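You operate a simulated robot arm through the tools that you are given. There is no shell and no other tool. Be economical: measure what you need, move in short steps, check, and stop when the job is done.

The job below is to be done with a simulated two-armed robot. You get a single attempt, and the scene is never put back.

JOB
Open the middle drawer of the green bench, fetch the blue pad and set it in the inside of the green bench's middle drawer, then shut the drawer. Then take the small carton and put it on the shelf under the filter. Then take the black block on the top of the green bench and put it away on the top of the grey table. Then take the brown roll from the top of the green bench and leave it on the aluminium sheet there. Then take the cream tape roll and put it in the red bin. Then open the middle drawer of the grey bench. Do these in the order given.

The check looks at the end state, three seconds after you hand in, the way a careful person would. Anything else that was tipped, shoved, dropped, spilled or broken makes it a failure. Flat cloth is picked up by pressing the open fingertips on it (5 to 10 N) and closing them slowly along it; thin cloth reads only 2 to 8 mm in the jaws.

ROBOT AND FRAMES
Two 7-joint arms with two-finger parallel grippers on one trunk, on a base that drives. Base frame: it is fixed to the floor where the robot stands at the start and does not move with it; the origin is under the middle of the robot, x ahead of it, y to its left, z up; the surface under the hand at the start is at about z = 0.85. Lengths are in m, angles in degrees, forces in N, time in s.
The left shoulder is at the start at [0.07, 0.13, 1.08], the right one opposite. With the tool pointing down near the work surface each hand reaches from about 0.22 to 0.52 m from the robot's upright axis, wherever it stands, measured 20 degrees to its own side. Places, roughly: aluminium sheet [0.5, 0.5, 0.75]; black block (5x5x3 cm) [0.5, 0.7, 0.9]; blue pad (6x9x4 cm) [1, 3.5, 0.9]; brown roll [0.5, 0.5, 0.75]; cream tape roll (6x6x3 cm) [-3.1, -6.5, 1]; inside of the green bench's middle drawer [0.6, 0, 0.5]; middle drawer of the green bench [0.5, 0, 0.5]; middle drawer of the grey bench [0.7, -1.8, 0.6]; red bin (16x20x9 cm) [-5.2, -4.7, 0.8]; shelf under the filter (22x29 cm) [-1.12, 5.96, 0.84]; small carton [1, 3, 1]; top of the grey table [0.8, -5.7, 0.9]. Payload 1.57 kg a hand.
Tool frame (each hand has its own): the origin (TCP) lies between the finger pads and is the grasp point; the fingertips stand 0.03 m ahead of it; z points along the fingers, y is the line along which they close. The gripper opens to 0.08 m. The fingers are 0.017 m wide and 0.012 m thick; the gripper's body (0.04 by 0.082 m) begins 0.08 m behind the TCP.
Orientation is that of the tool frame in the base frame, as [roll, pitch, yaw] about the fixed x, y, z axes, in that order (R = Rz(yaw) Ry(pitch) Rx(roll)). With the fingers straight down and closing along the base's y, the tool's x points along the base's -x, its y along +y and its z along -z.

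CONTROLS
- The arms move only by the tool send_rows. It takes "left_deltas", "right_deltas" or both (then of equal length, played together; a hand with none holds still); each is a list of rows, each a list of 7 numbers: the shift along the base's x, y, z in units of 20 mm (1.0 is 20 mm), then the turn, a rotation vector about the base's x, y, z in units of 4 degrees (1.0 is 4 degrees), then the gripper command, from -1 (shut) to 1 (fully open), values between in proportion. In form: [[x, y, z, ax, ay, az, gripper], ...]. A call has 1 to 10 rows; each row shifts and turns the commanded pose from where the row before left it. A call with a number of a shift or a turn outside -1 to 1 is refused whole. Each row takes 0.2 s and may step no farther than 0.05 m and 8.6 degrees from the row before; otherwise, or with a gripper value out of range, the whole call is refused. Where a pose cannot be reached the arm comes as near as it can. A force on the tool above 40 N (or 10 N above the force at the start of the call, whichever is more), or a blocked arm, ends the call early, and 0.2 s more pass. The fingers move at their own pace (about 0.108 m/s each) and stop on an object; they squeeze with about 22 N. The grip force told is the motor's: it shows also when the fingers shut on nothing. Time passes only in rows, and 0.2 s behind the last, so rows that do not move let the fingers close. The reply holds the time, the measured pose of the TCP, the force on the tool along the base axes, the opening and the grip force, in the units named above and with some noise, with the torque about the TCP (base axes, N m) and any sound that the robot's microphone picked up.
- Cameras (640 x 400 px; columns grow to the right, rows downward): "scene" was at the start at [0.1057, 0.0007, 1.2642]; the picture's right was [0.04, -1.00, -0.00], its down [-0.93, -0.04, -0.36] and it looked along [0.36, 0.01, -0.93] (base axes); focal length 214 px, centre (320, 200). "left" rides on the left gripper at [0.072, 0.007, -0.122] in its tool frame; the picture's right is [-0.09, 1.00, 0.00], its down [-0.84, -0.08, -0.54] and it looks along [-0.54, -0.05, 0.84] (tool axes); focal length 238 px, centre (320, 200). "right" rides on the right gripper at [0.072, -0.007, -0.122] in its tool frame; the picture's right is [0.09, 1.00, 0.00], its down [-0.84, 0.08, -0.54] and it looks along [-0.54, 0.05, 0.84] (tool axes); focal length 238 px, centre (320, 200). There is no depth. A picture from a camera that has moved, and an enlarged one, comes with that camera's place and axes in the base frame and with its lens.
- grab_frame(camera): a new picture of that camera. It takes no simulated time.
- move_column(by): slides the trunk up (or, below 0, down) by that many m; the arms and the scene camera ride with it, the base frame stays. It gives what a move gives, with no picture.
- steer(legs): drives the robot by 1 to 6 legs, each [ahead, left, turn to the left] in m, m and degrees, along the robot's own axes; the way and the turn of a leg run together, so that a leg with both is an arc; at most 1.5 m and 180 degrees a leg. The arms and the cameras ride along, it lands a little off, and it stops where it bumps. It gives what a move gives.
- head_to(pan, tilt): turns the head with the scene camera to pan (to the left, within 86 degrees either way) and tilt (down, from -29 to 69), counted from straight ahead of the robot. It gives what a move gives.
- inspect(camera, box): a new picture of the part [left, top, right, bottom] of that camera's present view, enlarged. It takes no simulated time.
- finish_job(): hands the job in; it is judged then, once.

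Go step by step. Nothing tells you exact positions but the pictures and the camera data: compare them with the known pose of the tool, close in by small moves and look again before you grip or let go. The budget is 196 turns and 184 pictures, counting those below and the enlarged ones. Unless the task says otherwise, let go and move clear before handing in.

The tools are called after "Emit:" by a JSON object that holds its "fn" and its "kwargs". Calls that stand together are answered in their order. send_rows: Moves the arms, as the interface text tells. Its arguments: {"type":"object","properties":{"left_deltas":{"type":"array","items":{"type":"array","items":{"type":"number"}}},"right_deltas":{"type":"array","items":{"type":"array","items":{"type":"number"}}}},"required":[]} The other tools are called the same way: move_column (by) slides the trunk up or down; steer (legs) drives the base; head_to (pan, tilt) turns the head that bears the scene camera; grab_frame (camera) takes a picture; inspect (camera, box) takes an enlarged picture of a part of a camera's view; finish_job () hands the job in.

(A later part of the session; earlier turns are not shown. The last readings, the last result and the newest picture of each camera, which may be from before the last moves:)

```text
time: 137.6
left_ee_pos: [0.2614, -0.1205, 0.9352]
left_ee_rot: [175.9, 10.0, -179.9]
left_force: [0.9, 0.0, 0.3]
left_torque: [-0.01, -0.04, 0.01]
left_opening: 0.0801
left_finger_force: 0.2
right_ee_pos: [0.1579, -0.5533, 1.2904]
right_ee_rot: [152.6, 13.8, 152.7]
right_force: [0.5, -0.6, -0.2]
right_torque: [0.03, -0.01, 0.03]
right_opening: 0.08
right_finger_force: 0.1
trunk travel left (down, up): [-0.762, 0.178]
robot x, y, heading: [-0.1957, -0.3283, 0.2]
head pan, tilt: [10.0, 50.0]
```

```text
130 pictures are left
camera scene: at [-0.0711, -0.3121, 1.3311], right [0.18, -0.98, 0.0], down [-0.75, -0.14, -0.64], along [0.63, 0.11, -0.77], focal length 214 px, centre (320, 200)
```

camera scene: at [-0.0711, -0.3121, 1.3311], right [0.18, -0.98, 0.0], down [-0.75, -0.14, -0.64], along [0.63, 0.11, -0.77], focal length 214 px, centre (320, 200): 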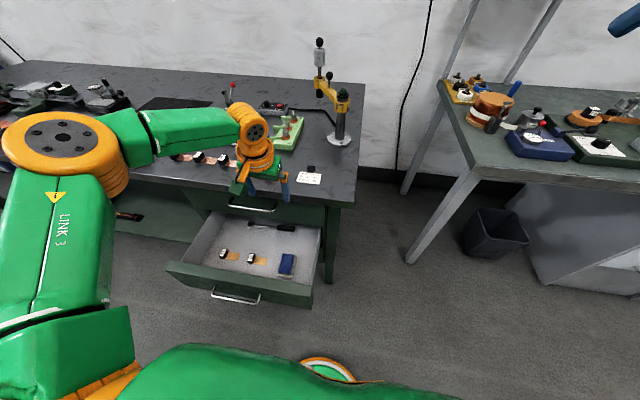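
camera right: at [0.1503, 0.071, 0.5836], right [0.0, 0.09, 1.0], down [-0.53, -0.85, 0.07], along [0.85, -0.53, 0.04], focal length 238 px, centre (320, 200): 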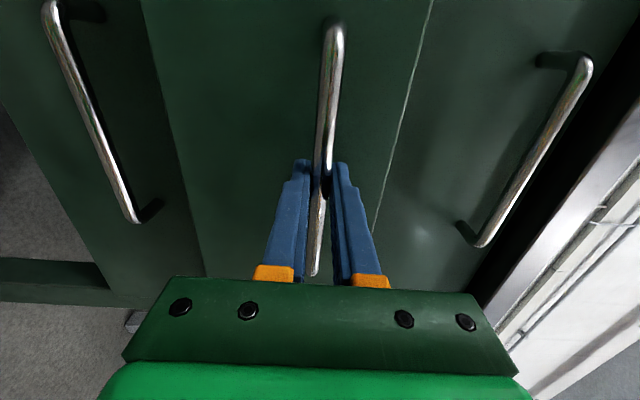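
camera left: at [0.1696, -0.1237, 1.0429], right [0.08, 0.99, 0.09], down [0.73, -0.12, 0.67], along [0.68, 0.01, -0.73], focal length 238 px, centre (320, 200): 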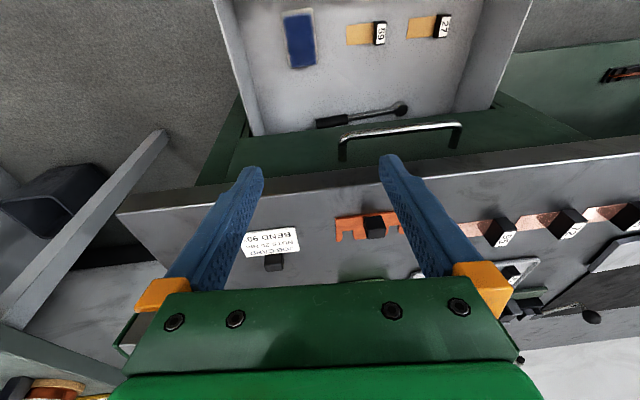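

The pad lies flat in the drawer. I back off, tilt the left hand forward with closed fingers, to push the drawer shut.

Emit:
{"fn": "steer", "kwargs": {"legs": [[-0.5, 0, 0]]}}

Emit:
{"fn": "send_rows", "kwargs": {"left_deltas": [[0, 0, 0, 0, -1, 0, -1], [0, 0, 0, 0, -1, 0, -1], [0, 0, 0, 0, -1, 0, -1], [0, 0, 0, 0, -1, 0, -1], [0, 0, 0, 0, -1, 0, -1], [0, 0, 0, 0, -1, 0, -1], [0, 0, 0, 0, -1, 0, -1], [0, 0, 0, 0, -1, 0, -1], [0, 0, 0, 0, -1, 0, -1], [0, 0, 0, 0, -1, 0, -1]]}}

Emit:
{"fn": "send_rows", "kwargs": {"left_deltas": [[0, 0, 0, 0, -1, 0, -1], [0, 0, 0, 0, -1, 0, -1], [0, 0, 0, 0, -1, 0, -1]]}}

Emit:
{"fn": "move_column", "kwargs": {"by": -0.28}}

Emit:
{"fn": "head_to", "kwargs": {"pan": 15, "tilt": 35}}

Emit:
{"fn": "grab_frame", "kwargs": {"camera": "scene"}}

```text
time: 140.5
left_ee_pos: [-0.2242, -0.1225, 0.9367]
left_ee_rot: [175.8, 9.9, 179.8]
left_force: [-0.4, 0.3, -1.4]
left_torque: [0.0, 0.02, 0.02]
left_opening: 0.0799
left_finger_force: 0.0
right_ee_pos: [-0.3306, -0.5551, 1.2908]
right_ee_rot: [152.6, 13.8, 152.4]
right_force: [1.0, 1.0, 0.2]
right_torque: [0.01, 0.01, -0.01]
right_opening: 0.0799
right_finger_force: 0.1
trunk travel left (down, up): [-0.762, 0.178]
robot x, y, heading: [-0.6845, -0.3243, -0.0]
head pan, tilt: [10.0, 50.0]
```

```text
time: 142.7
left_ee_pos: [-0.2267, -0.1217, 0.9352]
left_ee_rot: [175.8, 50.1, 179.7]
left_force: [-0.4, -0.9, 1.1]
left_torque: [-0.02, -0.03, 0.0]
left_opening: 0.0003
left_finger_force: 21.4
right_ee_pos: [-0.3312, -0.5544, 1.2896]
right_ee_rot: [152.6, 13.8, 152.4]
right_force: [0.0, 0.1, 0.7]
right_torque: [0.02, -0.01, 0.02]
right_opening: 0.0798
right_finger_force: 0.1
trunk travel left (down, up): [-0.762, 0.178]
robot x, y, heading: [-0.6898, -0.3204, -0.2]
head pan, tilt: [10.0, 50.0]
```

```text
time: 143.5
left_ee_pos: [-0.2271, -0.1225, 0.9355]
left_ee_rot: [175.5, 62.0, 179.6]
left_force: [-0.4, 0.4, -0.3]
left_torque: [0.01, 0.03, 0.0]
left_opening: 0.0001
left_finger_force: 21.6
right_ee_pos: [-0.3325, -0.5567, 1.2903]
right_ee_rot: [152.6, 13.8, 152.4]
right_force: [0.1, -0.3, 0.2]
right_torque: [0.01, 0.02, 0.0]
right_opening: 0.08
right_finger_force: 0.1
trunk travel left (down, up): [-0.762, 0.178]
robot x, y, heading: [-0.6853, -0.3275, -0.1]
head pan, tilt: [10.0, 50.0]
```

```text
time: 146.3
left_ee_pos: [-0.2259, -0.1226, 0.6566]
left_ee_rot: [175.4, 62.1, 179.5]
left_force: [-0.5, 0.6, 0.4]
left_torque: [0.01, -0.03, -0.01]
left_opening: 0.0
left_finger_force: 21.4
right_ee_pos: [-0.3322, -0.5564, 1.0111]
right_ee_rot: [152.5, 13.8, 152.4]
right_force: [-0.6, -0.6, -0.1]
right_torque: [0.0, -0.01, 0.02]
right_opening: 0.0798
right_finger_force: 0.1
trunk travel left (down, up): [-0.482, 0.458]
robot x, y, heading: [-0.6844, -0.3236, -0.2]
head pan, tilt: [10.0, 50.0]
```

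```text
time: 147.1
left_ee_pos: [-0.2269, -0.1226, 0.656]
left_ee_rot: [175.4, 62.2, 179.4]
left_force: [0.5, 0.3, -0.3]
left_torque: [0.0, -0.03, 0.0]
left_opening: 0.0001
left_finger_force: 21.1
right_ee_pos: [-0.3315, -0.5553, 1.011]
right_ee_rot: [152.5, 13.8, 152.4]
right_force: [0.1, -0.6, 0.3]
right_torque: [0.0, -0.02, 0.02]
right_opening: 0.08
right_finger_force: 0.0
trunk travel left (down, up): [-0.482, 0.458]
robot x, y, heading: [-0.6889, -0.3255, -0.1]
head pan, tilt: [15.0, 35.0]
```

```text
129 pictures are left
camera scene: at [-0.5511, -0.3036, 1.0728], right [0.26, -0.97, 0.0], down [-0.56, -0.15, -0.82], along [0.79, 0.21, -0.57], focal length 214 px, centre (320, 200)
```

scene: 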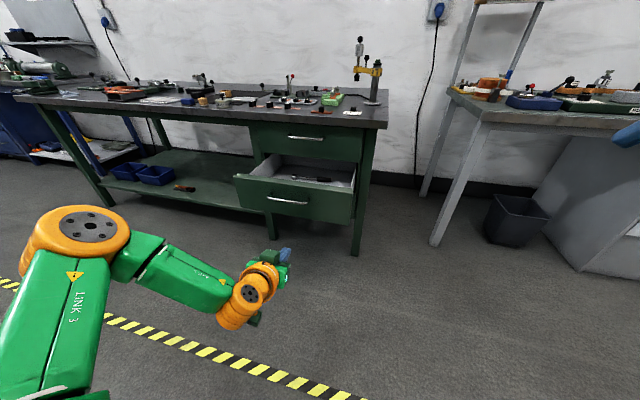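

Emit:
{"fn": "move_column", "kwargs": {"by": -0.022}}

Emit:
{"fn": "steer", "kwargs": {"legs": [[0.27, 0.115, 0]]}}

Emit:
{"fn": "head_to", "kwargs": {"pan": 15, "tilt": 45}}

Emit:
{"fn": "grab_frame", "kwargs": {"camera": "scene"}}

Emit:
{"fn": "grab_frame", "kwargs": {"camera": "left"}}

```text
time: 147.8
left_ee_pos: [-0.2253, -0.1236, 0.6341]
left_ee_rot: [175.4, 62.1, 179.5]
left_force: [-0.5, 0.0, -0.7]
left_torque: [0.03, -0.02, -0.01]
left_opening: 0.0002
left_finger_force: 21.2
right_ee_pos: [-0.3326, -0.5552, 0.9887]
right_ee_rot: [152.5, 13.9, 152.5]
right_force: [0.3, -0.4, -0.2]
right_torque: [0.04, -0.02, 0.01]
right_opening: 0.0802
right_finger_force: 0.1
trunk travel left (down, up): [-0.46, 0.48]
robot x, y, heading: [-0.6867, -0.3257, -0.2]
head pan, tilt: [15.0, 35.0]
```

```text
time: 149.8
left_ee_pos: [0.0456, -0.0122, 0.6331]
left_ee_rot: [175.3, 62.0, 179.3]
left_force: [-0.2, -0.1, -0.2]
left_torque: [0.03, -0.01, -0.01]
left_opening: 0.0
left_finger_force: 20.9
right_ee_pos: [-0.0611, -0.444, 0.9892]
right_ee_rot: [152.7, 13.8, 152.3]
right_force: [-0.4, 0.2, 0.3]
right_torque: [0.02, 0.03, 0.0]
right_opening: 0.0801
right_finger_force: 0.1
trunk travel left (down, up): [-0.46, 0.48]
robot x, y, heading: [-0.4169, -0.2123, -0.5]
head pan, tilt: [15.0, 35.0]
```

```text
time: 150.5
left_ee_pos: [0.0459, -0.0104, 0.6345]
left_ee_rot: [175.4, 62.1, 179.4]
left_force: [0.3, -1.2, -0.5]
left_torque: [0.0, 0.03, 0.01]
left_opening: 0.0
left_finger_force: 20.9
right_ee_pos: [-0.0614, -0.4434, 0.9896]
right_ee_rot: [152.7, 13.9, 152.2]
right_force: [0.2, 0.5, -0.3]
right_torque: [0.01, -0.01, -0.02]
right_opening: 0.0797
right_finger_force: 0.0
trunk travel left (down, up): [-0.46, 0.48]
robot x, y, heading: [-0.4143, -0.2141, -0.5]
head pan, tilt: [15.0, 45.0]
```

```text
128 pictures are left
camera scene: at [-0.2859, -0.1922, 1.0361], right [0.25, -0.97, 0.0], down [-0.68, -0.18, -0.71], along [0.68, 0.18, -0.71], focal length 214 px, centre (320, 200)
```

scene: 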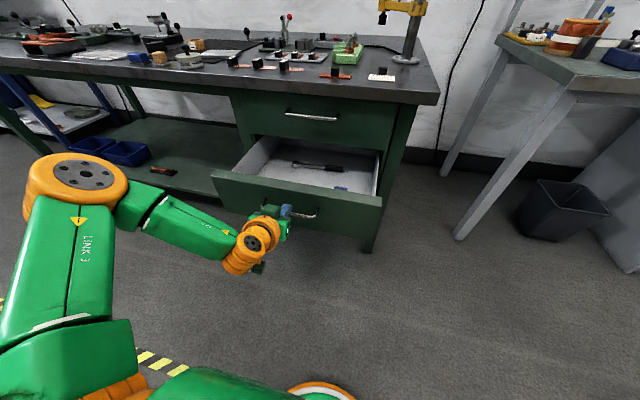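

```text
127 pictures are left
camera left: at [-0.0954, -0.0135, 0.6268], right [-0.01, 0.99, 0.12], down [-0.08, -0.12, 0.99], along [1.0, 0.0, 0.08], focal length 238 px, centre (320, 200)
```

left: 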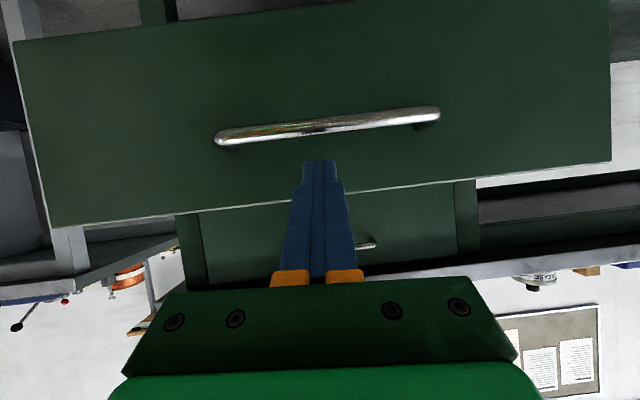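

Fingertips are between handle and panel top edge. I push by driving ahead.

Emit:
{"fn": "steer", "kwargs": {"legs": [[0.25, 0, 0.4]]}}

Emit:
{"fn": "grab_frame", "kwargs": {"camera": "scene"}}

Emit:
{"fn": "grab_frame", "kwargs": {"camera": "left"}}

```text
time: 152.3
left_ee_pos: [0.2895, -0.0059, 0.633]
left_ee_rot: [175.4, 62.0, -180.0]
left_force: [0.7, -0.7, 0.5]
left_torque: [0.01, 0.0, 0.03]
left_opening: 0.0
left_finger_force: 21.6
right_ee_pos: [0.187, -0.4399, 0.9881]
right_ee_rot: [152.6, 13.8, 152.9]
right_force: [0.0, -0.1, -0.1]
right_torque: [-0.01, 0.01, 0.02]
right_opening: 0.0799
right_finger_force: 0.1
trunk travel left (down, up): [-0.46, 0.48]
robot x, y, heading: [-0.1655, -0.2109, 0.6]
head pan, tilt: [15.0, 45.0]
```

```text
126 pictures are left
camera scene: at [-0.04, -0.1907, 1.036], right [0.26, -0.96, 0.0], down [-0.68, -0.19, -0.71], along [0.68, 0.19, -0.71], focal length 214 px, centre (320, 200)
```

scene: 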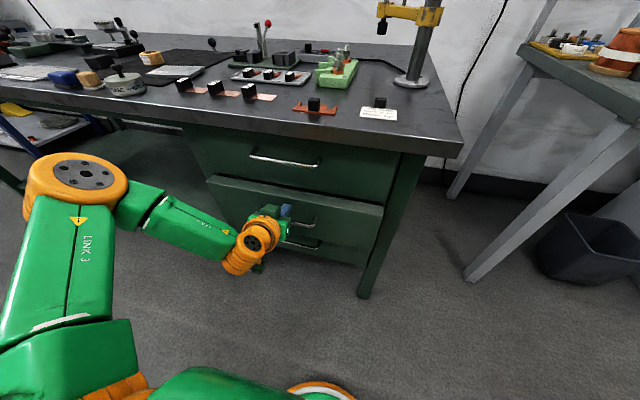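

```text
125 pictures are left
camera left: at [0.1482, -0.0097, 0.6266], right [-0.03, 0.99, 0.12], down [-0.08, -0.12, 0.99], along [1.0, 0.02, 0.08], focal length 238 px, centre (320, 200)
```

left: 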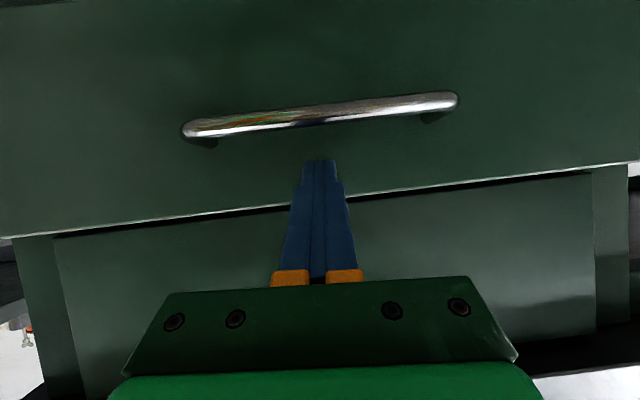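

Emit:
{"fn": "steer", "kwargs": {"legs": [[0.03, 0, 0]]}}

Emit:
{"fn": "send_rows", "kwargs": {"left_deltas": [[0.3, 0, 0, 0, 0, 0, -1], [0.3, 0, 0, 0, 0, 0, -1], [0.3, 0, 0, 0, 0, 0, -1], [0.3, 0, 0, 0, 0, 0, -1], [0.3, 0, 0, 0, 0, 0, -1]]}}

Emit:
{"fn": "grab_frame", "kwargs": {"camera": "left"}}

```text
time: 153.2
left_ee_pos: [0.3196, -0.0065, 0.6327]
left_ee_rot: [175.3, 62.1, 179.9]
left_force: [0.8, -0.2, 0.0]
left_torque: [0.03, -0.02, 0.03]
left_opening: 0.0
left_finger_force: 20.8
right_ee_pos: [0.2173, -0.4394, 0.9889]
right_ee_rot: [152.6, 13.9, 153.0]
right_force: [0.0, -0.4, 0.6]
right_torque: [0.01, 0.03, -0.01]
right_opening: 0.08
right_finger_force: 0.1
trunk travel left (down, up): [-0.46, 0.48]
robot x, y, heading: [-0.1388, -0.2111, 0.3]
head pan, tilt: [15.0, 45.0]
```

```text
time: 154.1
left_ee_pos: [0.3324, -0.0059, 0.6329]
left_ee_rot: [175.4, 61.6, -180.0]
left_force: [-20.2, 0.3, 10.0]
left_torque: [-0.06, -0.14, -0.06]
left_opening: 0.0001
left_finger_force: 21.9
right_ee_pos: [0.2098, -0.4376, 0.992]
right_ee_rot: [152.3, 14.1, 153.0]
right_force: [-0.2, -0.1, -0.3]
right_torque: [0.01, 0.0, 0.0]
right_opening: 0.0801
right_finger_force: 0.0
trunk travel left (down, up): [-0.46, 0.48]
robot x, y, heading: [-0.1403, -0.2085, 0.5]
head pan, tilt: [15.0, 45.0]
stopped in row 4 (left hand): the force on the tool passed its limit at 46 N (the readings are from after the stop); the commanded pose is now the measured one
```

```text
124 pictures are left
camera left: at [0.1901, -0.0094, 0.6274], right [-0.03, 0.99, 0.12], down [-0.07, -0.12, 0.99], along [1.0, 0.02, 0.07], focal length 238 px, centre (320, 200)
```

left: 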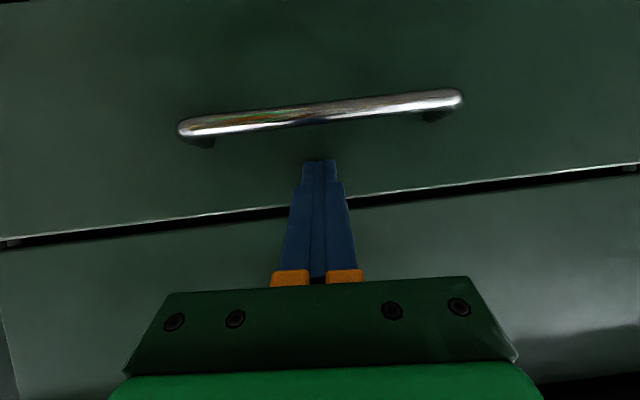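

Firm stop: drawer shut. I back off and check.

Emit:
{"fn": "steer", "kwargs": {"legs": [[-0.45, 0, 0]]}}

Emit:
{"fn": "grab_frame", "kwargs": {"camera": "scene"}}

```text
time: 156.8
left_ee_pos: [-0.1084, -0.011, 0.6297]
left_ee_rot: [175.5, 61.2, 179.7]
left_force: [0.3, -1.4, 0.1]
left_torque: [0.0, 0.03, 0.0]
left_opening: 0.0001
left_finger_force: 21.5
right_ee_pos: [-0.2306, -0.4428, 0.9883]
right_ee_rot: [152.6, 13.9, 152.6]
right_force: [-0.2, -0.4, 0.2]
right_torque: [0.03, 0.0, 0.03]
right_opening: 0.0799
right_finger_force: 0.0
trunk travel left (down, up): [-0.46, 0.48]
robot x, y, heading: [-0.5869, -0.2113, 0.1]
head pan, tilt: [15.0, 45.0]
```

```text
123 pictures are left
camera scene: at [-0.4575, -0.1932, 1.0361], right [0.26, -0.97, 0.0], down [-0.68, -0.18, -0.71], along [0.68, 0.18, -0.71], focal length 214 px, centre (320, 200)
```

scene: 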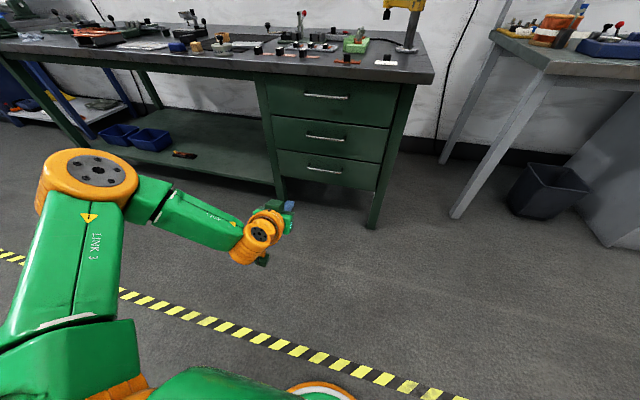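

Drawer is shut. Next the carton: raise, restore a 30° hand tilt, and drive to the blue bench.

Emit:
{"fn": "move_column", "kwargs": {"by": 0.36}}

Emit:
{"fn": "send_rows", "kwargs": {"left_deltas": [[0, 0, 0, 0, 1, 0, 1], [0, 0, 0, 0, 1, 0, 1], [0, 0, 0, 0, 1, 0, 1], [0, 0, 0, 0, 1, 0, 1], [0, 0, 0, 0, 1, 0, 1], [0, 0, 0, 0, 1, 0, 1], [0, 0, 0, 0, 1, 0, 1], [0, 0, 0, 0, 1, 0, 1]]}}

Emit:
{"fn": "steer", "kwargs": {"legs": [[0, 1.4, 0], [0, 1.4, 0], [0.45, 0.2, 0]]}}

Emit:
{"fn": "head_to", "kwargs": {"pan": 5, "tilt": 30}}

Emit:
{"fn": "grab_frame", "kwargs": {"camera": "scene"}}

Emit:
{"fn": "inspect", "kwargs": {"camera": "scene", "box": [240, 120, 400, 220]}}

```text
time: 160.3
left_ee_pos: [-0.1083, -0.0114, 0.9896]
left_ee_rot: [175.5, 61.3, 179.7]
left_force: [0.7, -0.3, -0.7]
left_torque: [-0.01, -0.01, 0.01]
left_opening: 0.0
left_finger_force: 21.4
right_ee_pos: [-0.2308, -0.4424, 1.3487]
right_ee_rot: [152.6, 13.8, 152.7]
right_force: [0.5, 0.1, 0.3]
right_torque: [-0.01, -0.02, -0.01]
right_opening: 0.0795
right_finger_force: 0.0
trunk travel left (down, up): [-0.82, 0.12]
robot x, y, heading: [-0.5874, -0.2164, 0.1]
head pan, tilt: [15.0, 45.0]
```

```text
time: 162.1
left_ee_pos: [-0.1076, -0.0098, 0.989]
left_ee_rot: [175.8, 29.1, 179.8]
left_force: [0.2, -1.2, -0.4]
left_torque: [-0.01, 0.0, -0.02]
left_opening: 0.0803
left_finger_force: 0.1
right_ee_pos: [-0.2294, -0.4423, 1.3488]
right_ee_rot: [152.7, 13.8, 152.6]
right_force: [-0.5, 0.5, 0.1]
right_torque: [0.04, -0.03, 0.03]
right_opening: 0.0802
right_finger_force: 0.1
trunk travel left (down, up): [-0.82, 0.12]
robot x, y, heading: [-0.5868, -0.2083, 0.1]
head pan, tilt: [15.0, 45.0]
```

```text
time: 178.4
left_ee_pos: [0.3083, 3.0455, 0.9909]
left_ee_rot: [175.7, 29.3, -179.8]
left_force: [-0.2, 0.3, 0.2]
left_torque: [0.01, -0.02, 0.01]
left_opening: 0.0797
left_finger_force: 0.1
right_ee_pos: [0.1888, 2.6117, 1.3478]
right_ee_rot: [152.5, 13.9, 153.0]
right_force: [0.0, -0.7, 0.2]
right_torque: [-0.04, 0.0, 0.01]
right_opening: 0.0801
right_finger_force: 0.1
trunk travel left (down, up): [-0.82, 0.12]
robot x, y, heading: [-0.166, 2.8358, 0.4]
head pan, tilt: [15.0, 45.0]
```

```text
time: 179.2
left_ee_pos: [0.3102, 3.0458, 0.9899]
left_ee_rot: [175.7, 29.2, -179.8]
left_force: [-0.4, 0.4, -0.6]
left_torque: [-0.03, -0.03, -0.01]
left_opening: 0.08
left_finger_force: 0.1
right_ee_pos: [0.1911, 2.6116, 1.3492]
right_ee_rot: [152.7, 13.9, 153.0]
right_force: [0.6, -0.4, -0.2]
right_torque: [-0.02, -0.05, -0.02]
right_opening: 0.0803
right_finger_force: 0.1
trunk travel left (down, up): [-0.82, 0.12]
robot x, y, heading: [-0.1655, 2.8378, 0.3]
head pan, tilt: [5.0, 30.0]
```

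```text
122 pictures are left
camera scene: at [-0.0257, 2.8472, 1.4186], right [0.1, -1.0, 0.0], down [-0.5, -0.05, -0.87], along [0.86, 0.08, -0.5], focal length 214 px, centre (320, 200)
```

scene: 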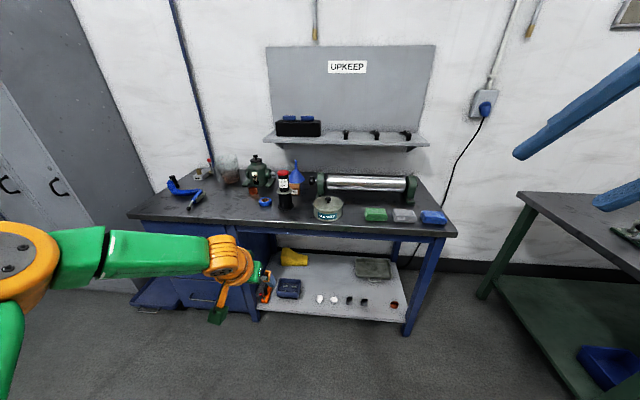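

```text
4.00 times, centred on (320, 170) of scene
camera zoom: at [-0.0257, 2.8472, 1.4186], right [0.1, -1.0, 0.0], down [-0.5, -0.05, -0.87], along [0.86, 0.08, -0.5], focal length 858 px, centre (320, 320)
```

zoom: 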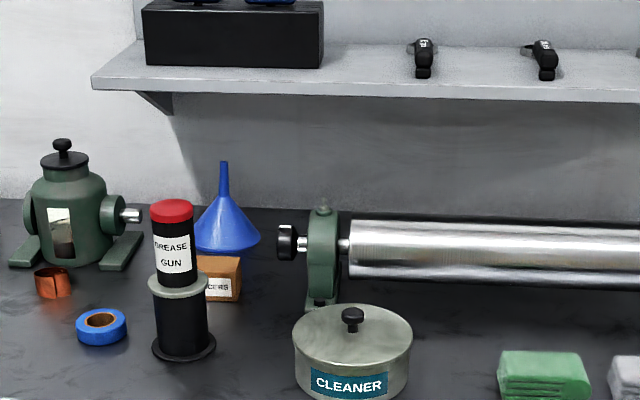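

The carton sits just behind the grease gun. I'll come in with the left hand from the upper left; first get closer for a good look.

Emit:
{"fn": "steer", "kwargs": {"legs": [[0.45, 0.3, 0]]}}

Emit:
{"fn": "head_to", "kwargs": {"pan": 0, "tilt": 45}}

Emit:
{"fn": "inspect", "kwargs": {"camera": "scene", "box": [220, 100, 420, 225]}}

Emit:
{"fn": "grab_frame", "kwargs": {"camera": "left"}}

```text
time: 182.4
left_ee_pos: [0.7667, 3.3492, 0.9904]
left_ee_rot: [175.8, 29.2, -179.9]
left_force: [-0.5, 1.0, -0.5]
left_torque: [-0.01, 0.0, -0.03]
left_opening: 0.0798
left_finger_force: 0.0
right_ee_pos: [0.6473, 2.9143, 1.3503]
right_ee_rot: [152.5, 13.8, 153.0]
right_force: [-0.9, 0.7, -0.4]
right_torque: [0.03, 0.03, 0.03]
right_opening: 0.08
right_finger_force: 0.0
trunk travel left (down, up): [-0.82, 0.12]
robot x, y, heading: [0.2939, 3.1408, 0.1]
head pan, tilt: [5.0, 30.0]
```

```text
time: 183.1
left_ee_pos: [0.7684, 3.3498, 0.9892]
left_ee_rot: [175.6, 29.1, -179.9]
left_force: [0.4, 0.3, 0.0]
left_torque: [-0.02, -0.03, 0.0]
left_opening: 0.08
left_finger_force: 0.1
right_ee_pos: [0.6488, 2.9144, 1.3482]
right_ee_rot: [152.6, 13.8, 152.8]
right_force: [-0.5, 0.2, -0.7]
right_torque: [-0.04, -0.03, -0.01]
right_opening: 0.0799
right_finger_force: 0.1
trunk travel left (down, up): [-0.82, 0.12]
robot x, y, heading: [0.2909, 3.1424, 0.4]
head pan, tilt: [0.0, 45.0]
```

```text
3.20 times, centred on (320, 162) of scene
camera zoom: at [0.4242, 3.143, 1.3961], right [0.01, -1.0, 0.0], down [-0.71, -0.01, -0.71], along [0.71, 0.0, -0.71], focal length 686 px, centre (320, 320)
```

zoom: 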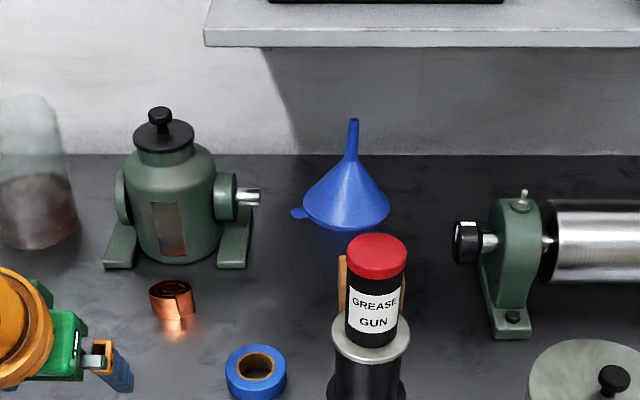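

```text
119 pictures are left
camera left: at [0.6468, 3.3454, 1.0604], right [0.04, 0.99, 0.11], down [0.47, -0.12, 0.88], along [0.88, 0.01, -0.47], focal length 238 px, centre (320, 200)
```

left: 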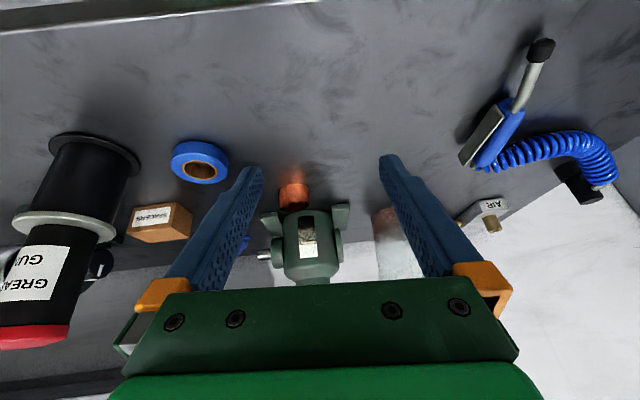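

Carton ≈ 6 (y)×4 (x) cm, centre ≈[0.995, 3.085]. I'll grip it along x with a vertical hand (heading −90°), so I raise and turn the hand here, clear of things.

Emit:
{"fn": "send_rows", "kwargs": {"left_deltas": [[0, 0, 1, 0.258, 0.258, -1, 1], [0, 0, 1, 0.258, 0.258, -1, 1], [0, 0, 1, 0.258, 0.258, -1, 1], [0, 0, 1, 0.258, 0.258, -1, 1], [0, 0, 1, 0.258, 0.258, -1, 1], [0, 0, 1, 0.258, 0.258, -1, 1], [0, 0, 0.5, 0.258, 0.258, -1, 1], [0, 0, 0, 0.258, 0.258, -1, 1], [0, 0, 0, 0.258, 0.258, -1, 1], [0, 0, 0, 0.258, 0.258, -1, 1]]}}

Emit:
{"fn": "send_rows", "kwargs": {"left_deltas": [[0, 0, 0, 0.258, 0.258, -1, 1], [0, 0, 0, 0.258, 0.258, -1, 1], [0, 0, 0, 0.258, 0.258, -1, 1], [0, 0, 0, 0.258, 0.258, -1, 1], [0, 0, 0, 0.258, 0.258, -1, 1], [0, 0, 0, 0.258, 0.258, -1, 1], [0, 0, 0, 0.258, 0.258, -1, 1], [0, 0, 0, 0.258, 0.258, -1, 1], [0, 0, 0, 0.258, 0.258, -1, 1], [0, 0, 0, 0.258, 0.258, -1, 1]]}}

Emit:
{"fn": "send_rows", "kwargs": {"left_deltas": [[0, 0, 0, 0.258, 0.258, -1, 1], [0, 0, 0, 0.258, 0.258, -1, 1]]}}

Emit:
{"fn": "grab_frame", "kwargs": {"camera": "scene"}}

```text
time: 185.3
left_ee_pos: [0.769, 3.3486, 1.1189]
left_ee_rot: [169.5, 16.1, 137.4]
left_force: [-0.1, 0.7, 0.5]
left_torque: [-0.03, -0.01, 0.03]
left_opening: 0.0801
left_finger_force: 0.2
right_ee_pos: [0.6501, 2.9155, 1.3484]
right_ee_rot: [152.7, 13.9, 152.9]
right_force: [0.1, 0.3, 0.1]
right_torque: [0.01, 0.0, 0.01]
right_opening: 0.0801
right_finger_force: 0.0
trunk travel left (down, up): [-0.82, 0.12]
robot x, y, heading: [0.288, 3.1446, 0.3]
head pan, tilt: [0.0, 45.0]
```

```text
time: 187.5
left_ee_pos: [0.7465, 3.3562, 1.1136]
left_ee_rot: [173.7, 2.5, 97.9]
left_force: [-0.3, 0.2, 0.1]
left_torque: [0.0, -0.01, -0.02]
left_opening: 0.0801
left_finger_force: 0.1
left hand out of reach, approached as far as the arm can: row 6, 7, 8, 9, 10
right_ee_pos: [0.6485, 2.9154, 1.347]
right_ee_rot: [152.6, 13.9, 152.8]
right_force: [-0.5, -0.5, 0.4]
right_torque: [0.01, -0.01, -0.04]
right_opening: 0.0799
right_finger_force: 0.0
trunk travel left (down, up): [-0.82, 0.12]
robot x, y, heading: [0.2953, 3.1467, 0.5]
head pan, tilt: [0.0, 45.0]
```

```text
time: 188.1
left_ee_pos: [0.7387, 3.3587, 1.1103]
left_ee_rot: [175.6, 0.3, 89.9]
left_force: [-0.4, -0.1, 0.3]
left_torque: [0.02, -0.01, -0.01]
left_opening: 0.08
left_finger_force: 0.1
left hand out of reach, approached as far as the arm can: row 1, 2
right_ee_pos: [0.6493, 2.9158, 1.3492]
right_ee_rot: [152.6, 13.9, 152.9]
right_force: [-0.6, 0.2, -0.8]
right_torque: [0.01, 0.0, 0.02]
right_opening: 0.0801
right_finger_force: 0.2
trunk travel left (down, up): [-0.82, 0.12]
robot x, y, heading: [0.2968, 3.1448, 0.4]
head pan, tilt: [0.0, 45.0]
```

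```text
118 pictures are left
camera scene: at [0.424, 3.1429, 1.396], right [0.01, -1.0, 0.0], down [-0.71, 0.0, -0.71], along [0.71, 0.0, -0.71], focal length 214 px, centre (320, 200)
```

scene: 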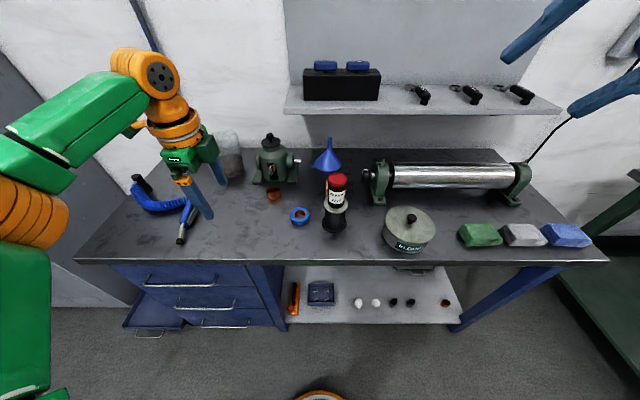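

Hand turned. Now a little higher, then drive close to the bench at y≈2.95.

Emit:
{"fn": "move_column", "kwargs": {"by": 0.05}}

Emit:
{"fn": "steer", "kwargs": {"legs": [[0.14, -0.2, 0], [0.05, 0, 0]]}}

Emit:
{"fn": "grab_frame", "kwargs": {"camera": "scene"}}

Emit:
{"fn": "grab_frame", "kwargs": {"camera": "left"}}

```text
time: 189.1
left_ee_pos: [0.738, 3.3598, 1.1603]
left_ee_rot: [175.5, 0.2, 89.9]
left_force: [1.1, 0.6, -0.2]
left_torque: [0.01, 0.04, 0.01]
left_opening: 0.0799
left_finger_force: 0.3
right_ee_pos: [0.6498, 2.9155, 1.3985]
right_ee_rot: [152.6, 14.0, 152.8]
right_force: [0.9, 0.4, 0.4]
right_torque: [0.0, -0.01, 0.02]
right_opening: 0.0797
right_finger_force: 0.1
trunk travel left (down, up): [-0.87, 0.07]
robot x, y, heading: [0.2946, 3.1437, 0.5]
head pan, tilt: [0.0, 45.0]
```

```text
time: 191.4
left_ee_pos: [0.9219, 3.1644, 1.1629]
left_ee_rot: [175.0, 0.4, 90.1]
left_force: [0.1, -0.1, 0.5]
left_torque: [-0.02, -0.11, 0.0]
left_opening: 0.0801
left_finger_force: 0.1
right_ee_pos: [0.8314, 2.7214, 1.4023]
right_ee_rot: [152.4, 14.4, 153.0]
right_force: [-0.4, 0.1, 0.3]
right_torque: [-0.01, -0.08, -0.02]
right_opening: 0.0801
right_finger_force: 0.0
trunk travel left (down, up): [-0.87, 0.07]
robot x, y, heading: [0.4903, 2.9482, 0.5]
head pan, tilt: [0.0, 45.0]
```

```text
117 pictures are left
camera scene: at [0.6059, 2.9482, 1.4472], right [0.01, -1.0, 0.0], down [-0.7, -0.01, -0.71], along [0.71, 0.01, -0.7], focal length 214 px, centre (320, 200)
```

scene: 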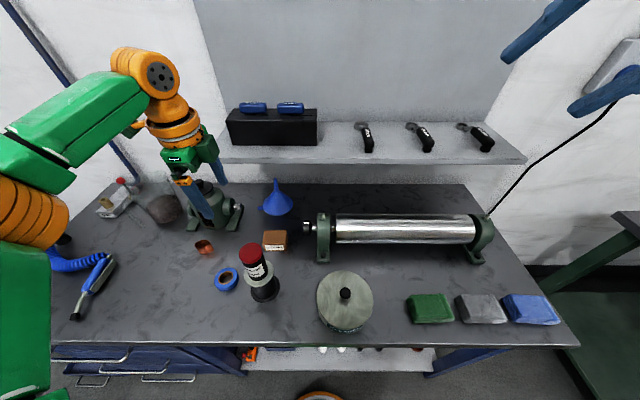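

```text
116 pictures are left
camera left: at [0.9182, 3.2372, 1.2842], right [0.99, -0.09, 0.09], down [-0.12, -0.83, 0.54], along [0.02, -0.55, -0.84], focal length 238 px, centre (320, 200)
```

left: 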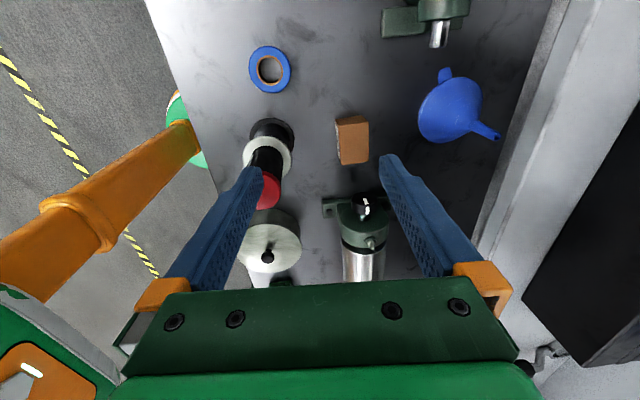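

Good views: carton at ≈[0.994, 3.093]; gun at x≈0.86, funnel rim from x≈1.075. I back off 1.5 cm and bring the hand over the carton.

Emit:
{"fn": "steer", "kwargs": {"legs": [[-0.015, 0, 0]]}}

Emit:
{"fn": "send_rows", "kwargs": {"left_deltas": [[0.9, -0.7, 0, 0, 0, 0, 0.6], [0.9, -0.7, 0, 0, 0, 0, 0.6], [0.9, -0.7, -0.5, 0, 0, 0, 0.6], [0.9, -0.7, -1, 0, 0, 0, 0.6], [0.6, -0.7, -1, 0, 0, 0, 0.6], [0, 0, 0, 0, 0, 0, 0.6]]}}

Emit:
{"fn": "grab_frame", "kwargs": {"camera": "left"}}

Emit:
{"fn": "grab_frame", "kwargs": {"camera": "scene"}}

```text
time: 192.1
left_ee_pos: [0.9173, 3.1643, 1.1598]
left_ee_rot: [175.6, 0.4, 90.2]
left_force: [0.3, -0.7, 0.5]
left_torque: [0.02, 0.02, 0.02]
left_opening: 0.0801
left_finger_force: 0.0
right_ee_pos: [0.829, 2.7209, 1.4002]
right_ee_rot: [152.6, 13.7, 153.0]
right_force: [-0.1, 0.6, -0.7]
right_torque: [0.02, 0.02, 0.05]
right_opening: 0.0799
right_finger_force: 0.1
trunk travel left (down, up): [-0.87, 0.07]
robot x, y, heading: [0.4655, 2.9452, 0.3]
head pan, tilt: [0.0, 45.0]
```

```text
time: 193.5
left_ee_pos: [0.9169, 3.137, 1.0951]
left_ee_rot: [175.4, 0.5, 90.2]
left_force: [0.0, -0.4, 0.3]
left_torque: [0.01, -0.03, 0.03]
left_opening: 0.0641
left_finger_force: 0.0
left hand out of reach, approached as far as the arm can: row 1, 2, 3, 4, 5
right_ee_pos: [0.8282, 2.7195, 1.3987]
right_ee_rot: [152.5, 13.9, 153.2]
right_force: [-0.5, 0.5, -0.5]
right_torque: [0.01, 0.0, 0.02]
right_opening: 0.08
right_finger_force: 0.0
trunk travel left (down, up): [-0.87, 0.07]
robot x, y, heading: [0.475, 2.9489, 0.5]
head pan, tilt: [0.0, 45.0]
```

```text
115 pictures are left
camera left: at [0.912, 3.2086, 1.2163], right [0.99, -0.09, 0.08], down [-0.12, -0.83, 0.54], along [0.02, -0.55, -0.84], focal length 238 px, centre (320, 200)
```

left: 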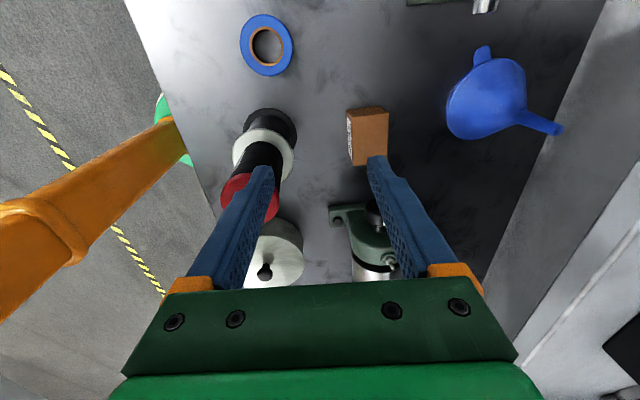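

```text
114 pictures are left
camera scene: at [0.6024, 2.9472, 1.446], right [0.01, -1.0, 0.0], down [-0.71, -0.01, -0.71], along [0.71, 0.01, -0.71], focal length 214 px, centre (320, 200)
```

scene: 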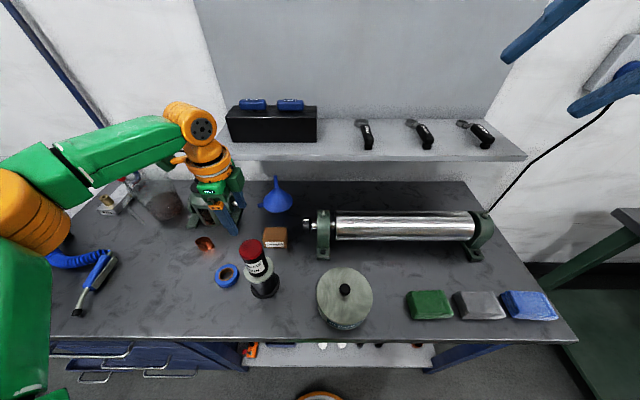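

The arm can't reach that far with a vertical hand. I need the carton's exact size and yaw to choose a tilted grasp.

Emit:
{"fn": "inspect", "kwargs": {"camera": "left", "box": [320, 90, 416, 150]}}

Emit:
{"fn": "inspect", "kwargs": {"camera": "scene", "box": [240, 210, 304, 250]}}

```text
6.67 times, centred on (368, 120) of left
camera zoom: at [0.912, 3.2086, 1.2163], right [0.99, -0.09, 0.08], down [-0.12, -0.83, 0.54], along [0.02, -0.55, -0.84], focal length 1589 px, centre (0, 733)
```

zoom: 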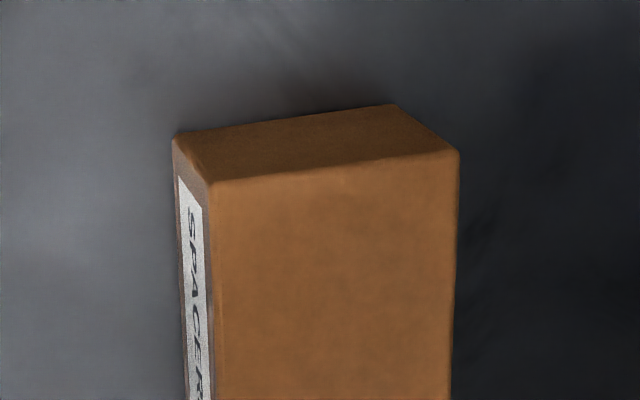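

```text
10.00 times, centred on (272, 230) of scene
camera zoom: at [0.6024, 2.9472, 1.446], right [0.01, -1.0, 0.0], down [-0.71, -0.01, -0.71], along [0.71, 0.01, -0.71], focal length 2145 px, centre (800, -100)
```

zoom: 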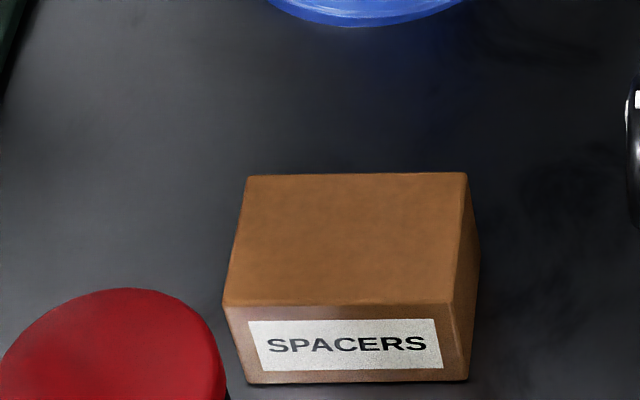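

Carton measured: 7.0 (y) × 4.7 (x) × 4.5 cm, centre [0.995, 3.092], square to the axes. I raise the trunk, lower the hand relative to it and lean it ~12° forward to gain reach.

Emit:
{"fn": "move_column", "kwargs": {"by": 0.06}}

Emit:
{"fn": "send_rows", "kwargs": {"left_deltas": [[0.5, -0.4, -0.4, 0, -0.8, 0, 0.6], [0.5, -0.4, -0.4, 0, -0.8, 0, 0.6], [0.6, -0.4, -0.4, 0, -0.8, 0, 0.6], [0.6, -0.4, -0.4, 0, -0.6, 0, 0.6], [0.6, -0.4, -0.4, 0, 0, 0, 0.6], [0.6, -0.2, -0.4, 0, 0, 0, 0.6], [0.5, 0, -0.4, 0, 0, 0, 0.6]]}}

Emit:
{"fn": "grab_frame", "kwargs": {"camera": "left"}}

```text
time: 194.5
left_ee_pos: [0.9148, 3.1372, 1.1555]
left_ee_rot: [175.4, 0.4, 90.0]
left_force: [-0.1, 0.3, -1.0]
left_torque: [-0.03, -0.02, 0.02]
left_opening: 0.0639
left_finger_force: 0.1
right_ee_pos: [0.8282, 2.7203, 1.4593]
right_ee_rot: [152.6, 13.9, 153.1]
right_force: [1.3, -1.0, -1.2]
right_torque: [0.01, 0.0, 0.03]
right_opening: 0.0798
right_finger_force: 0.0
trunk travel left (down, up): [-0.93, 0.01]
robot x, y, heading: [0.4713, 2.9502, 0.7]
head pan, tilt: [0.0, 45.0]
```

```text
time: 196.1
left_ee_pos: [0.9461, 3.1259, 1.1133]
left_ee_rot: [163.4, 0.4, 90.0]
left_force: [-0.5, -0.1, -0.4]
left_torque: [-0.02, 0.0, 0.0]
left_opening: 0.064
left_finger_force: 0.1
left hand out of reach, approached as far as the arm can: row 2, 3, 4, 5, 6, 7
right_ee_pos: [0.8275, 2.7208, 1.4589]
right_ee_rot: [152.6, 13.9, 153.2]
right_force: [0.3, 0.2, 0.5]
right_torque: [0.01, -0.03, 0.01]
right_opening: 0.0801
right_finger_force: 0.0
trunk travel left (down, up): [-0.93, 0.01]
robot x, y, heading: [0.4679, 2.9467, 0.4]
head pan, tilt: [0.0, 45.0]
```

```text
111 pictures are left
camera left: at [0.9178, 3.1984, 1.2301], right [0.95, -0.09, 0.29], down [-0.23, -0.83, 0.5], along [0.19, -0.55, -0.81], focal length 238 px, centre (320, 200)
```

left: 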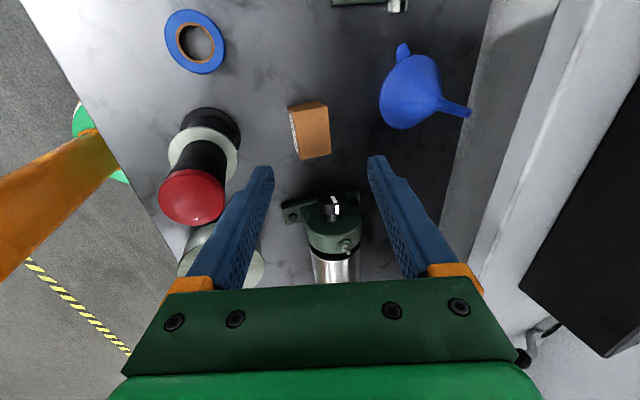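

Not enough reach facing the bench. Turning the robot right brings its left shoulder forward, so I back off, turn −60° and re-pose the arm there.

Emit:
{"fn": "steer", "kwargs": {"legs": [[-0.22, 0.2, 0], [0, 0, -60]]}}

Emit:
{"fn": "send_rows", "kwargs": {"left_deltas": [[0.5, 1, 0.3, 0, 0.75, 0, 0.6], [0.5, 1, 0.3, 0, 0.75, 0, 0.6], [0.5, 1, 0.3, 0, 0.75, 0, 0.6], [0.5, 1, 0, 0, 0.75, 0, 0.6], [0.5, 1, 0, 0, 0, 1, 0.6], [0.5, 1, 0, 0, 0, 1, 0.6], [0.5, 1, 0, 0, 0, 1, 0.6], [0.5, 1, 0, 0, 0, 1, 0.6], [0.5, 1, 0, 0, 0, 1, 0.6], [0.5, 1, 0, 0, 0, 1, 0.6]]}}

Emit:
{"fn": "send_rows", "kwargs": {"left_deltas": [[0.5, 1, 0, 0, 0, 1, 0.6], [0.5, 1, 0, 0, 0, 1, 0.6], [0.3, 0.8, 0, 0, 0, 1, 0.6], [0, 0, 0, 0, 0, 1, 0.6], [0, 0, 0, 0, 0, 1, 0.6], [0, 0, 0, 0, 0, 1, 0.6], [0, 0, 0, 0, 0, 1, 0.6], [0, 0, 0, 0, 0, 1, 0.6], [0, 0, 0, 0, 0, 1, 0.6]]}}

Emit:
{"fn": "head_to", "kwargs": {"pan": 60, "tilt": 45}}

Emit:
{"fn": "grab_frame", "kwargs": {"camera": "scene"}}

```text
time: 200.8
left_ee_pos: [0.6502, 2.8324, 1.1117]
left_ee_rot: [163.4, 0.6, 31.4]
left_force: [-0.8, -0.4, 0.0]
left_torque: [0.0, -0.01, 0.01]
left_opening: 0.0641
left_finger_force: 0.0
right_ee_pos: [0.2437, 2.7221, 1.4589]
right_ee_rot: [152.7, 13.9, 94.5]
right_force: [0.0, -0.2, -0.2]
right_torque: [0.05, 0.01, 0.02]
right_opening: 0.0801
right_finger_force: 0.0
trunk travel left (down, up): [-0.93, 0.01]
robot x, y, heading: [0.2516, 3.1458, -58.3]
head pan, tilt: [0.0, 45.0]
```

```text
time: 203.0
left_ee_pos: [0.7521, 3.0335, 1.1319]
left_ee_rot: [169.7, 10.9, 56.0]
left_force: [0.0, -0.1, 0.2]
left_torque: [-0.02, 0.0, 0.01]
left_opening: 0.0638
left_finger_force: 0.1
right_ee_pos: [0.242, 2.7231, 1.4596]
right_ee_rot: [152.7, 13.9, 94.4]
right_force: [0.0, -0.2, 0.1]
right_torque: [0.04, -0.04, 0.0]
right_opening: 0.0799
right_finger_force: 0.1
trunk travel left (down, up): [-0.93, 0.01]
robot x, y, heading: [0.2496, 3.1472, -58.2]
head pan, tilt: [0.0, 45.0]
```

```text
time: 205.0
left_ee_pos: [0.7758, 3.0894, 1.1308]
left_ee_rot: [169.7, 10.6, 92.0]
left_force: [0.9, -0.2, -0.5]
left_torque: [-0.04, 0.0, 0.05]
left_opening: 0.064
left_finger_force: 0.1
right_ee_pos: [0.2419, 2.7212, 1.4586]
right_ee_rot: [152.6, 14.0, 94.5]
right_force: [0.2, 0.4, -0.2]
right_torque: [0.02, -0.01, 0.01]
right_opening: 0.0803
right_finger_force: 0.1
trunk travel left (down, up): [-0.93, 0.01]
robot x, y, heading: [0.2505, 3.1455, -57.7]
head pan, tilt: [0.0, 45.0]
```

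```text
time: 206.3
left_ee_pos: [0.7759, 3.0895, 1.1311]
left_ee_rot: [169.7, 10.7, 91.9]
left_force: [0.5, -0.4, 0.4]
left_torque: [0.01, 0.0, 0.02]
left_opening: 0.0638
left_finger_force: 0.0
right_ee_pos: [0.2423, 2.7217, 1.4595]
right_ee_rot: [152.6, 13.9, 94.5]
right_force: [0.0, 0.0, 0.0]
right_torque: [0.0, 0.01, 0.02]
right_opening: 0.0802
right_finger_force: 0.0
trunk travel left (down, up): [-0.93, 0.01]
robot x, y, heading: [0.2488, 3.1453, -58.2]
head pan, tilt: [60.0, 45.0]
```

```text
110 pictures are left
camera scene: at [0.3576, 3.1038, 1.506], right [0.03, -1.0, 0.0], down [-0.71, -0.02, -0.71], along [0.71, 0.02, -0.71], focal length 214 px, centre (320, 200)
```

scene: 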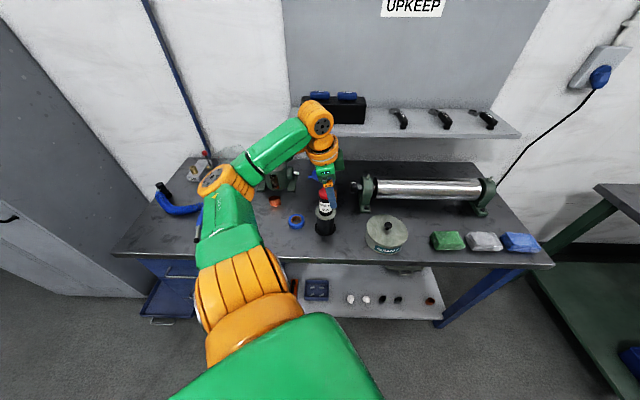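

The pose works. I level the hand and drive so it stands over the carton.

Emit:
{"fn": "send_rows", "kwargs": {"left_deltas": [[0, 0, 0, 0.85, 0.89, 0, 0.6], [0, 0, 0, 0.85, 0.89, 0, 0.6], [0, 0, 0, 0.85, 0.89, 0, 0.6], [0, 0, 0, 0, 0, 0, 0.6]]}}

Emit:
{"fn": "steer", "kwargs": {"legs": [[0.106, 0.171, 0]]}}

Emit:
{"fn": "grab_frame", "kwargs": {"camera": "left"}}

Emit:
{"fn": "grab_frame", "kwargs": {"camera": "scene"}}

```text
time: 207.3
left_ee_pos: [0.7764, 3.0887, 1.1307]
left_ee_rot: [180.0, 0.0, 93.0]
left_force: [-0.9, 0.6, -0.7]
left_torque: [0.04, 0.01, -0.01]
left_opening: 0.064
left_finger_force: 0.1
right_ee_pos: [0.2424, 2.7225, 1.4588]
right_ee_rot: [152.6, 13.9, 94.5]
right_force: [0.2, 0.0, -0.3]
right_torque: [0.0, 0.0, 0.0]
right_opening: 0.0799
right_finger_force: 0.1
trunk travel left (down, up): [-0.93, 0.01]
robot x, y, heading: [0.2513, 3.1498, -58.2]
head pan, tilt: [60.0, 45.0]
```

```text
time: 208.9
left_ee_pos: [0.9743, 3.0971, 1.1333]
left_ee_rot: [179.6, 0.0, 93.5]
left_force: [-0.5, -0.2, 0.9]
left_torque: [-0.01, -0.04, -0.02]
left_opening: 0.064
left_finger_force: 0.1
right_ee_pos: [0.443, 2.7267, 1.4586]
right_ee_rot: [152.3, 13.9, 94.8]
right_force: [0.0, -0.2, -0.8]
right_torque: [-0.01, -0.05, -0.01]
right_opening: 0.0801
right_finger_force: 0.0
trunk travel left (down, up): [-0.93, 0.01]
robot x, y, heading: [0.4508, 3.1519, -57.7]
head pan, tilt: [60.0, 45.0]
```

```text
109 pictures are left
camera left: at [0.9765, 3.168, 1.2547], right [1.0, -0.03, 0.01], down [-0.03, -0.84, 0.54], along [-0.01, -0.54, -0.84], focal length 238 px, centre (320, 200)
```

left: 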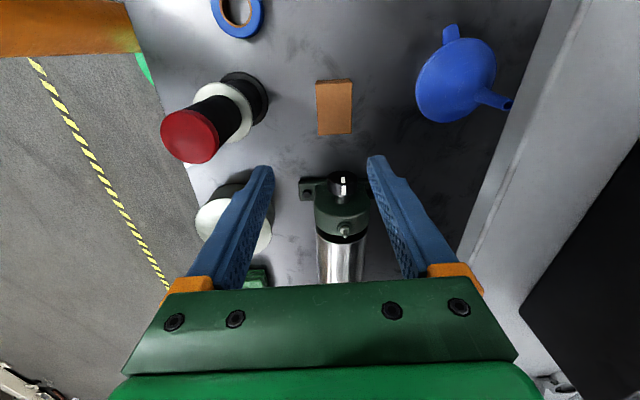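

```text
108 pictures are left
camera scene: at [0.5544, 3.109, 1.5065], right [0.04, -1.0, 0.0], down [-0.7, -0.03, -0.71], along [0.71, 0.03, -0.7], focal length 214 px, centre (320, 200)
```

scene: 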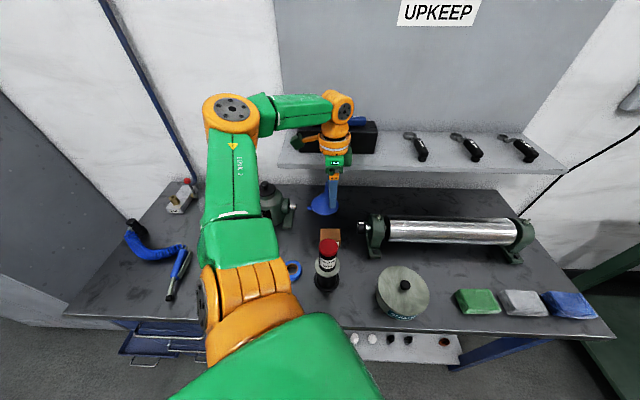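

Carton is centred at ≈[0.997, 3.094]. I back off 1 cm from the bench contact, align the hand over the carton, then lower.

Emit:
{"fn": "steer", "kwargs": {"legs": [[-0.006, -0.01, 0]]}}

Emit:
{"fn": "send_rows", "kwargs": {"left_deltas": [[0.5, 0, 0, 0, 0, -0.45, 0.7], [0.5, 0, 0, 0, 0, -0.45, 0.7], [0.5, 0, 0, 0, 0, 0, 0.7], [0, 0, 0, 0, 0, 0, 0.7]]}}

Emit:
{"fn": "move_column", "kwargs": {"by": -0.1}}

Emit:
{"fn": "grab_frame", "kwargs": {"camera": "left"}}

```text
time: 209.6
left_ee_pos: [0.9677, 3.0971, 1.1306]
left_ee_rot: [-180.0, -0.1, 93.4]
left_force: [0.5, 0.3, -0.2]
left_torque: [0.02, 0.06, 0.01]
left_opening: 0.0642
left_finger_force: 0.0
right_ee_pos: [0.4361, 2.7264, 1.4588]
right_ee_rot: [152.6, 14.0, 94.9]
right_force: [-0.3, -0.2, 0.4]
right_torque: [0.03, 0.04, 0.03]
right_opening: 0.0799
right_finger_force: 0.0
trunk travel left (down, up): [-0.93, 0.01]
robot x, y, heading: [0.437, 3.1453, -57.8]
head pan, tilt: [60.0, 45.0]
```

```text
time: 210.6
left_ee_pos: [0.9978, 3.097, 1.1311]
left_ee_rot: [-180.0, 0.0, 89.8]
left_force: [-0.6, -0.5, -0.1]
left_torque: [0.01, -0.03, 0.0]
left_opening: 0.0681
left_finger_force: 0.0
right_ee_pos: [0.4353, 2.7264, 1.4594]
right_ee_rot: [152.6, 13.9, 94.9]
right_force: [-0.5, -0.6, 0.3]
right_torque: [0.03, 0.02, -0.03]
right_opening: 0.0801
right_finger_force: 0.1
trunk travel left (down, up): [-0.93, 0.01]
robot x, y, heading: [0.4421, 3.1476, -57.5]
head pan, tilt: [60.0, 45.0]
```

```text
time: 212.0
left_ee_pos: [0.9979, 3.0977, 1.0321]
left_ee_rot: [179.9, -0.1, 89.8]
left_force: [0.2, -0.2, -0.8]
left_torque: [-0.03, -0.01, 0.03]
left_opening: 0.0682
left_finger_force: 0.0
right_ee_pos: [0.4356, 2.7252, 1.3601]
right_ee_rot: [152.6, 13.9, 94.8]
right_force: [-1.4, 0.0, 0.2]
right_torque: [0.01, 0.0, -0.01]
right_opening: 0.0801
right_finger_force: 0.0
trunk travel left (down, up): [-0.83, 0.11]
robot x, y, heading: [0.4414, 3.1506, -57.8]
head pan, tilt: [60.0, 45.0]
```

```text
107 pictures are left
camera left: at [1.0044, 3.1678, 1.1534], right [1.0, -0.09, 0.0], down [-0.08, -0.84, 0.54], along [-0.05, -0.54, -0.84], focal length 238 px, centre (320, 200)
```

left: 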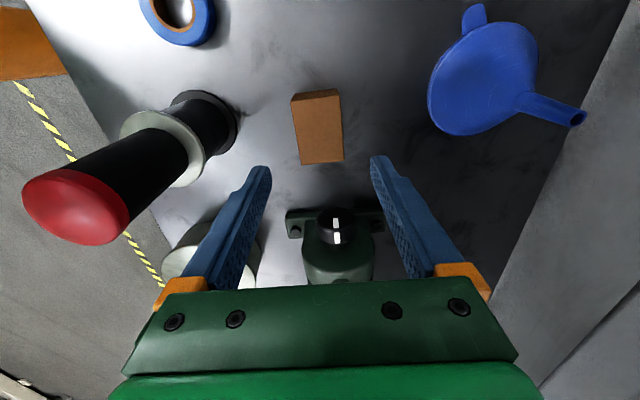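

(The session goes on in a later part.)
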